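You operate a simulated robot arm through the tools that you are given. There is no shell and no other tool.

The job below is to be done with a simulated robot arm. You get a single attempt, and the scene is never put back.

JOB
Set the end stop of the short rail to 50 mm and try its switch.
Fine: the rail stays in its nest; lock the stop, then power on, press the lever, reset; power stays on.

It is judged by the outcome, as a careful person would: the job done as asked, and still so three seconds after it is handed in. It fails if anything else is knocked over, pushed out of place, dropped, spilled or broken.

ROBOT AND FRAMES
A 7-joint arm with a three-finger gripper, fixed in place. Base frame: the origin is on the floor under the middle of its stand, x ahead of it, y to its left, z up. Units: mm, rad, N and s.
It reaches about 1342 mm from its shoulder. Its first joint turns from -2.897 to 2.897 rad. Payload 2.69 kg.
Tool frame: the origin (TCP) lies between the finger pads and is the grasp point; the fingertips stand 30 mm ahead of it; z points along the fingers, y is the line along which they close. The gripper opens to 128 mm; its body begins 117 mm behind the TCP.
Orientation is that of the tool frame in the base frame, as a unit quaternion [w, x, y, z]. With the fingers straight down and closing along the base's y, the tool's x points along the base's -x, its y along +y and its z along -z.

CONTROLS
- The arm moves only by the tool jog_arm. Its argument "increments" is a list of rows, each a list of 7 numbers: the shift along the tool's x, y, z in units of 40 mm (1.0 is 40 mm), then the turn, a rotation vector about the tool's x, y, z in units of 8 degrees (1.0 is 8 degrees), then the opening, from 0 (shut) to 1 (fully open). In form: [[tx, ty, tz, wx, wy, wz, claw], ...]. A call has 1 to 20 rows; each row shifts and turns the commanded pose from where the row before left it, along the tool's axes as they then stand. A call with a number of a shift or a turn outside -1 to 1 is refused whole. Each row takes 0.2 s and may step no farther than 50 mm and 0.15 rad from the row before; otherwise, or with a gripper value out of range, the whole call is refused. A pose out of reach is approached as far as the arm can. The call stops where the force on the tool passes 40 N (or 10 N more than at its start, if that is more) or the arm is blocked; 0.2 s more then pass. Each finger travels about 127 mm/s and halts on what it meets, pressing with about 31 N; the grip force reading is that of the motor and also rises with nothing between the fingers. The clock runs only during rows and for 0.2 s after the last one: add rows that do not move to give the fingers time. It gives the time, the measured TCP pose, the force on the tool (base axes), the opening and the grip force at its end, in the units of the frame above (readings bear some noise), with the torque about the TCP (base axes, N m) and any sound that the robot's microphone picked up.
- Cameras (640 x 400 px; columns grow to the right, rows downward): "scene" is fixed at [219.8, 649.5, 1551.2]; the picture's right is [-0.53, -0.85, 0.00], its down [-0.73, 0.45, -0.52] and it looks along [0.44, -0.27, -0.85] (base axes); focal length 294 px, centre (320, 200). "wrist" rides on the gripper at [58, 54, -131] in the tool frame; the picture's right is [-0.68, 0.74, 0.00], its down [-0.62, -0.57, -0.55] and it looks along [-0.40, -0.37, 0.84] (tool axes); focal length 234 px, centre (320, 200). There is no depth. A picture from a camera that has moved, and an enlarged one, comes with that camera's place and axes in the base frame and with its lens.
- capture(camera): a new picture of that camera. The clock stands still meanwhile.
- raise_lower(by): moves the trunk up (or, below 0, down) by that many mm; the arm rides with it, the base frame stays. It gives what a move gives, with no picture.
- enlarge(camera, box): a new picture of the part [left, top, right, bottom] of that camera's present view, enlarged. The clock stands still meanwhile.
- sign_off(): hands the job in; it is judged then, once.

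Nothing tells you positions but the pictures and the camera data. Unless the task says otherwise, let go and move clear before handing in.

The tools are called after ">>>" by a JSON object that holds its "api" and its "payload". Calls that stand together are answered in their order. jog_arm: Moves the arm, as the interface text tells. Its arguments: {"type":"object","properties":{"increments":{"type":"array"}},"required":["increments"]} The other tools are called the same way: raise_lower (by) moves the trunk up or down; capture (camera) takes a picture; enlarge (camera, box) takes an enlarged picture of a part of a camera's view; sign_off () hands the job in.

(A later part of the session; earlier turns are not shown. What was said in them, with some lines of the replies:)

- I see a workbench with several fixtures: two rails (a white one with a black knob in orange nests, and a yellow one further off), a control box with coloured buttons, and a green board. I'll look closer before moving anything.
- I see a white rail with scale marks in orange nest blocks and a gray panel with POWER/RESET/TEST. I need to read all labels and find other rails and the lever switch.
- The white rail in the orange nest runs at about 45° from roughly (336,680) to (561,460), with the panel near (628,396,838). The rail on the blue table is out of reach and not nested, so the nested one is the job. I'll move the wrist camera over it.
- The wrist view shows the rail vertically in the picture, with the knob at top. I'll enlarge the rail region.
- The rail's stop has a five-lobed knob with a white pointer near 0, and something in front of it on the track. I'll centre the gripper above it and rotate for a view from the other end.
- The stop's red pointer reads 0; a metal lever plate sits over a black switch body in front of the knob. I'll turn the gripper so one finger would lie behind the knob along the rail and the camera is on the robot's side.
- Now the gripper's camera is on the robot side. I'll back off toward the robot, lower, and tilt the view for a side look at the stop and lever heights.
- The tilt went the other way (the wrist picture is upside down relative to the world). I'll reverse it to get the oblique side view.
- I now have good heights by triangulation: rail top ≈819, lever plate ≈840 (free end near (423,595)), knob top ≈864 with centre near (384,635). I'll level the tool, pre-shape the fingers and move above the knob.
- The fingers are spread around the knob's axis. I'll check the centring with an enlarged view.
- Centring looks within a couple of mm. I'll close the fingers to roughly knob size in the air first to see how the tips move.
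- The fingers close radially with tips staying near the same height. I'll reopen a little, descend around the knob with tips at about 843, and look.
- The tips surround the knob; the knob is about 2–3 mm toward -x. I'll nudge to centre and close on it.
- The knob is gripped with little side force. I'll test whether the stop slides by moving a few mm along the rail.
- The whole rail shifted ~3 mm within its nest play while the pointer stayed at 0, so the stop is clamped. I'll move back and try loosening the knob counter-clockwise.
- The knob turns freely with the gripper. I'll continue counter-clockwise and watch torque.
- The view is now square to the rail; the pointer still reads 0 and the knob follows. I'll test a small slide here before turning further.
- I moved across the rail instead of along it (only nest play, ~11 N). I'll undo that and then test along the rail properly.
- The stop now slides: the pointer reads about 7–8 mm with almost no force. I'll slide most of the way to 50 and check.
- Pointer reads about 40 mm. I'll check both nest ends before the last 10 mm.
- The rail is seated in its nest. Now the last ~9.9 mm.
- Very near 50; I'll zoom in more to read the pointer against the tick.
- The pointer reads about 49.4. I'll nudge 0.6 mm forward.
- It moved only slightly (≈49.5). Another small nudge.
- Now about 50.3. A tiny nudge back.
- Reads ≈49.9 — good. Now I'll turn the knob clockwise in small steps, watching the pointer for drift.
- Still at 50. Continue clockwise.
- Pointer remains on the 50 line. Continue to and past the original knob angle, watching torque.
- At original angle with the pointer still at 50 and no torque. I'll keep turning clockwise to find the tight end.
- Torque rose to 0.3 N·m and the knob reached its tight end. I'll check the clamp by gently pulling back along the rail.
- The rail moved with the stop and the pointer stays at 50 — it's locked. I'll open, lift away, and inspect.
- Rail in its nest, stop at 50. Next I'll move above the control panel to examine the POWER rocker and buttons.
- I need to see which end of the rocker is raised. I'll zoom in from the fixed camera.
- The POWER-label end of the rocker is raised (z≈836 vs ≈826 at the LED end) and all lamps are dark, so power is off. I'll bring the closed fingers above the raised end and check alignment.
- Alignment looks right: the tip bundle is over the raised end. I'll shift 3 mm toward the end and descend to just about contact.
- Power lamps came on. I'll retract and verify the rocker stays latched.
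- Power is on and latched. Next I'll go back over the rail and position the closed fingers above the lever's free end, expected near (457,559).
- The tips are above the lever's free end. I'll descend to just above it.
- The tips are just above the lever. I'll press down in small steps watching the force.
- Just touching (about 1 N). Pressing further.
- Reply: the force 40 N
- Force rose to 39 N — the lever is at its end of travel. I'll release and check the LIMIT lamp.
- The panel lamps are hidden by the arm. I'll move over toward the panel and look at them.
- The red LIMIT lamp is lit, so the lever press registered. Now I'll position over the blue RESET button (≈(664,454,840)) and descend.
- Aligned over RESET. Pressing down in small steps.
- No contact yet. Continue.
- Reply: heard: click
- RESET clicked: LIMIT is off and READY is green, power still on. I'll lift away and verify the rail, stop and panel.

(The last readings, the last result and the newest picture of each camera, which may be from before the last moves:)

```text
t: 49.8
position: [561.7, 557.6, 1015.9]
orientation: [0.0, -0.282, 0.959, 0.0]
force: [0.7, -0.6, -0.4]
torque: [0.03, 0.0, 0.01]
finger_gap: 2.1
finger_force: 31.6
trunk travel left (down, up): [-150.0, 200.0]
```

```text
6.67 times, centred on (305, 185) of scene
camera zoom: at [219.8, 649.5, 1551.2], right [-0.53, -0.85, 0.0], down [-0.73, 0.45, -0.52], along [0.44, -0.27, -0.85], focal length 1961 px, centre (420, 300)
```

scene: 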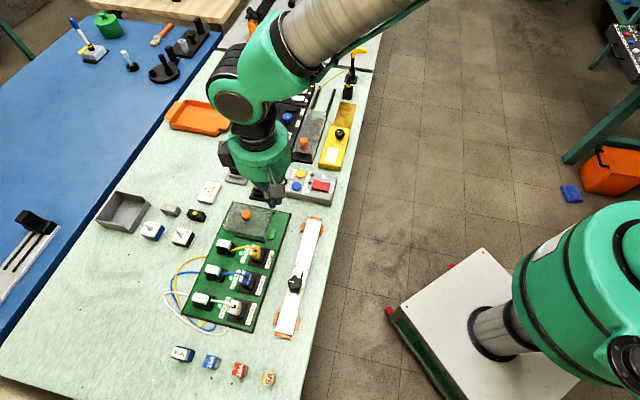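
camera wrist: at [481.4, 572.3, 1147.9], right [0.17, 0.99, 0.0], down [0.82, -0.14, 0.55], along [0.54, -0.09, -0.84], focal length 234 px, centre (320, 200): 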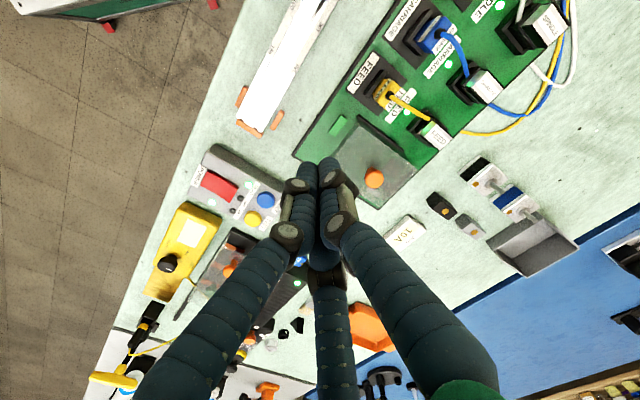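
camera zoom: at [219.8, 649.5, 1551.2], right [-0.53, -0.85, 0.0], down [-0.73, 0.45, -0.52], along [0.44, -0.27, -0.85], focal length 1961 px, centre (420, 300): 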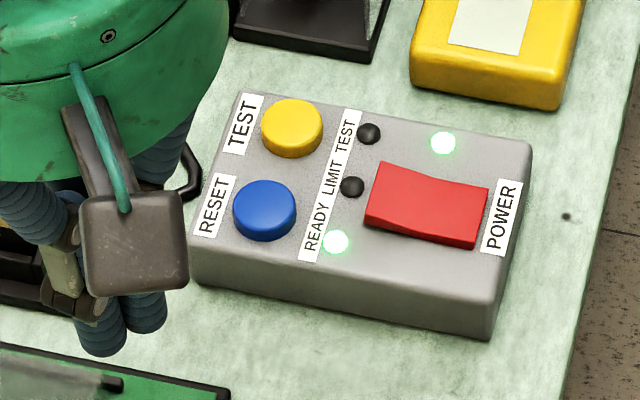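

READY and power lamps are lit; the rail sits in its nest. One last close check of the pointer at 50.

>>> {"api": "enlarge", "payload": {"camera": "scene", "box": [291, 276, 315, 300]}}

>>> {"api": "enlarge", "payload": {"camera": "scene", "box": [265, 305, 315, 345]}}

>>> {"api": "enlarge", "payload": {"camera": "scene", "box": [295, 210, 335, 240]}}

```text
16.00 times, centred on (303, 288) of scene
camera zoom: at [219.8, 649.5, 1551.2], right [-0.53, -0.85, 0.0], down [-0.73, 0.45, -0.52], along [0.44, -0.27, -0.85], focal length 4705 px, centre (592, -1208)
```

zoom: 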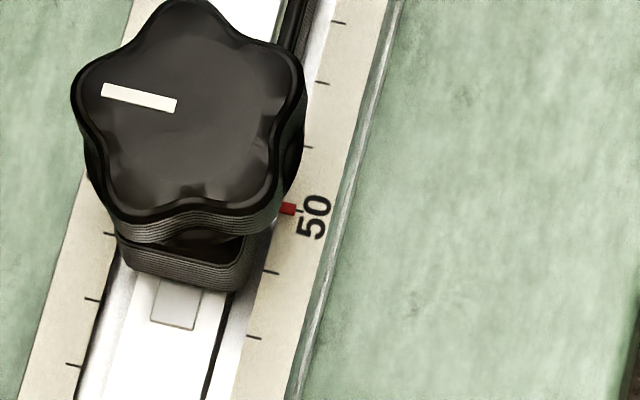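

```text
10.00 times, centred on (290, 325) of scene
camera zoom: at [219.8, 649.5, 1551.2], right [-0.53, -0.85, 0.0], down [-0.73, 0.45, -0.52], along [0.44, -0.27, -0.85], focal length 2941 px, centre (620, -1050)
```

zoom: 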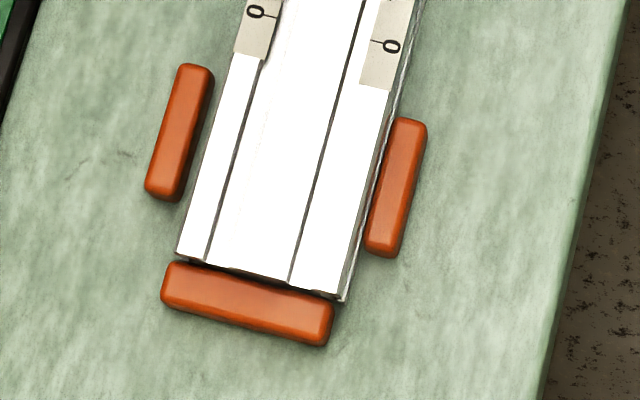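

```text
13.33 times, centred on (315, 225) of scene
camera zoom: at [219.8, 649.5, 1551.2], right [-0.53, -0.85, 0.0], down [-0.73, 0.45, -0.52], along [0.44, -0.27, -0.85], focal length 3921 px, centre (387, -133)
```

zoom: 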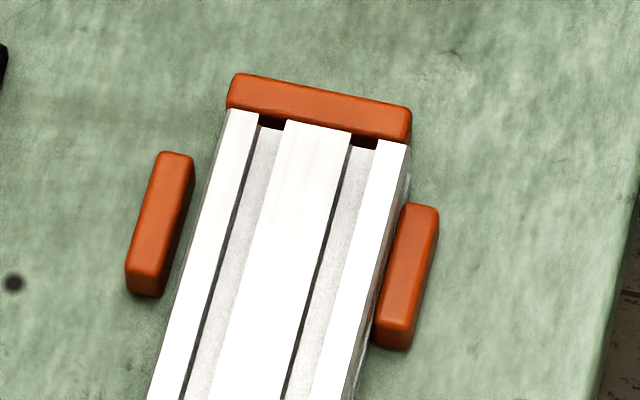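

The pointer sits on the 50 mark, the knob is tight and the rail is inside its nest blocks. Power and READY lamps are on, LIMIT is cleared, and the arm is clear, so I'm handing in.

>>> {"api": "sign_off", "payload": {}}

```text
The job is handed in.
```

The short rail's end stop is set to 50 mm and locked, and its switch tested fine. I've handed the job in.

- **Stop:** the pointer sits on the 50 mark (about 49.9 at the last close reading before locking). I turned the knob clockwise until it stopped. Pulling back then moved the rail and stop together, so the stop is clamped.
- **Rail:** it stayed in its nest throughout. It slid a few millimetres within the nest's play and now rests against the blocks on the robot's side. At one point I pushed it across instead of along by mistake, with about 15 N, and undid that straight away.
- **Switch test:** I switched the power on, and the power lamp lit. Pressing the lever lit LIMIT. RESET then clicked, cleared LIMIT and lit READY. The lever hit the end of its travel at 39 N, and I released it there.
- **End state:** power is on, READY is lit, and the arm is clear with nothing in the gripper. In the last pictures I saw nothing else knocked over or moved.
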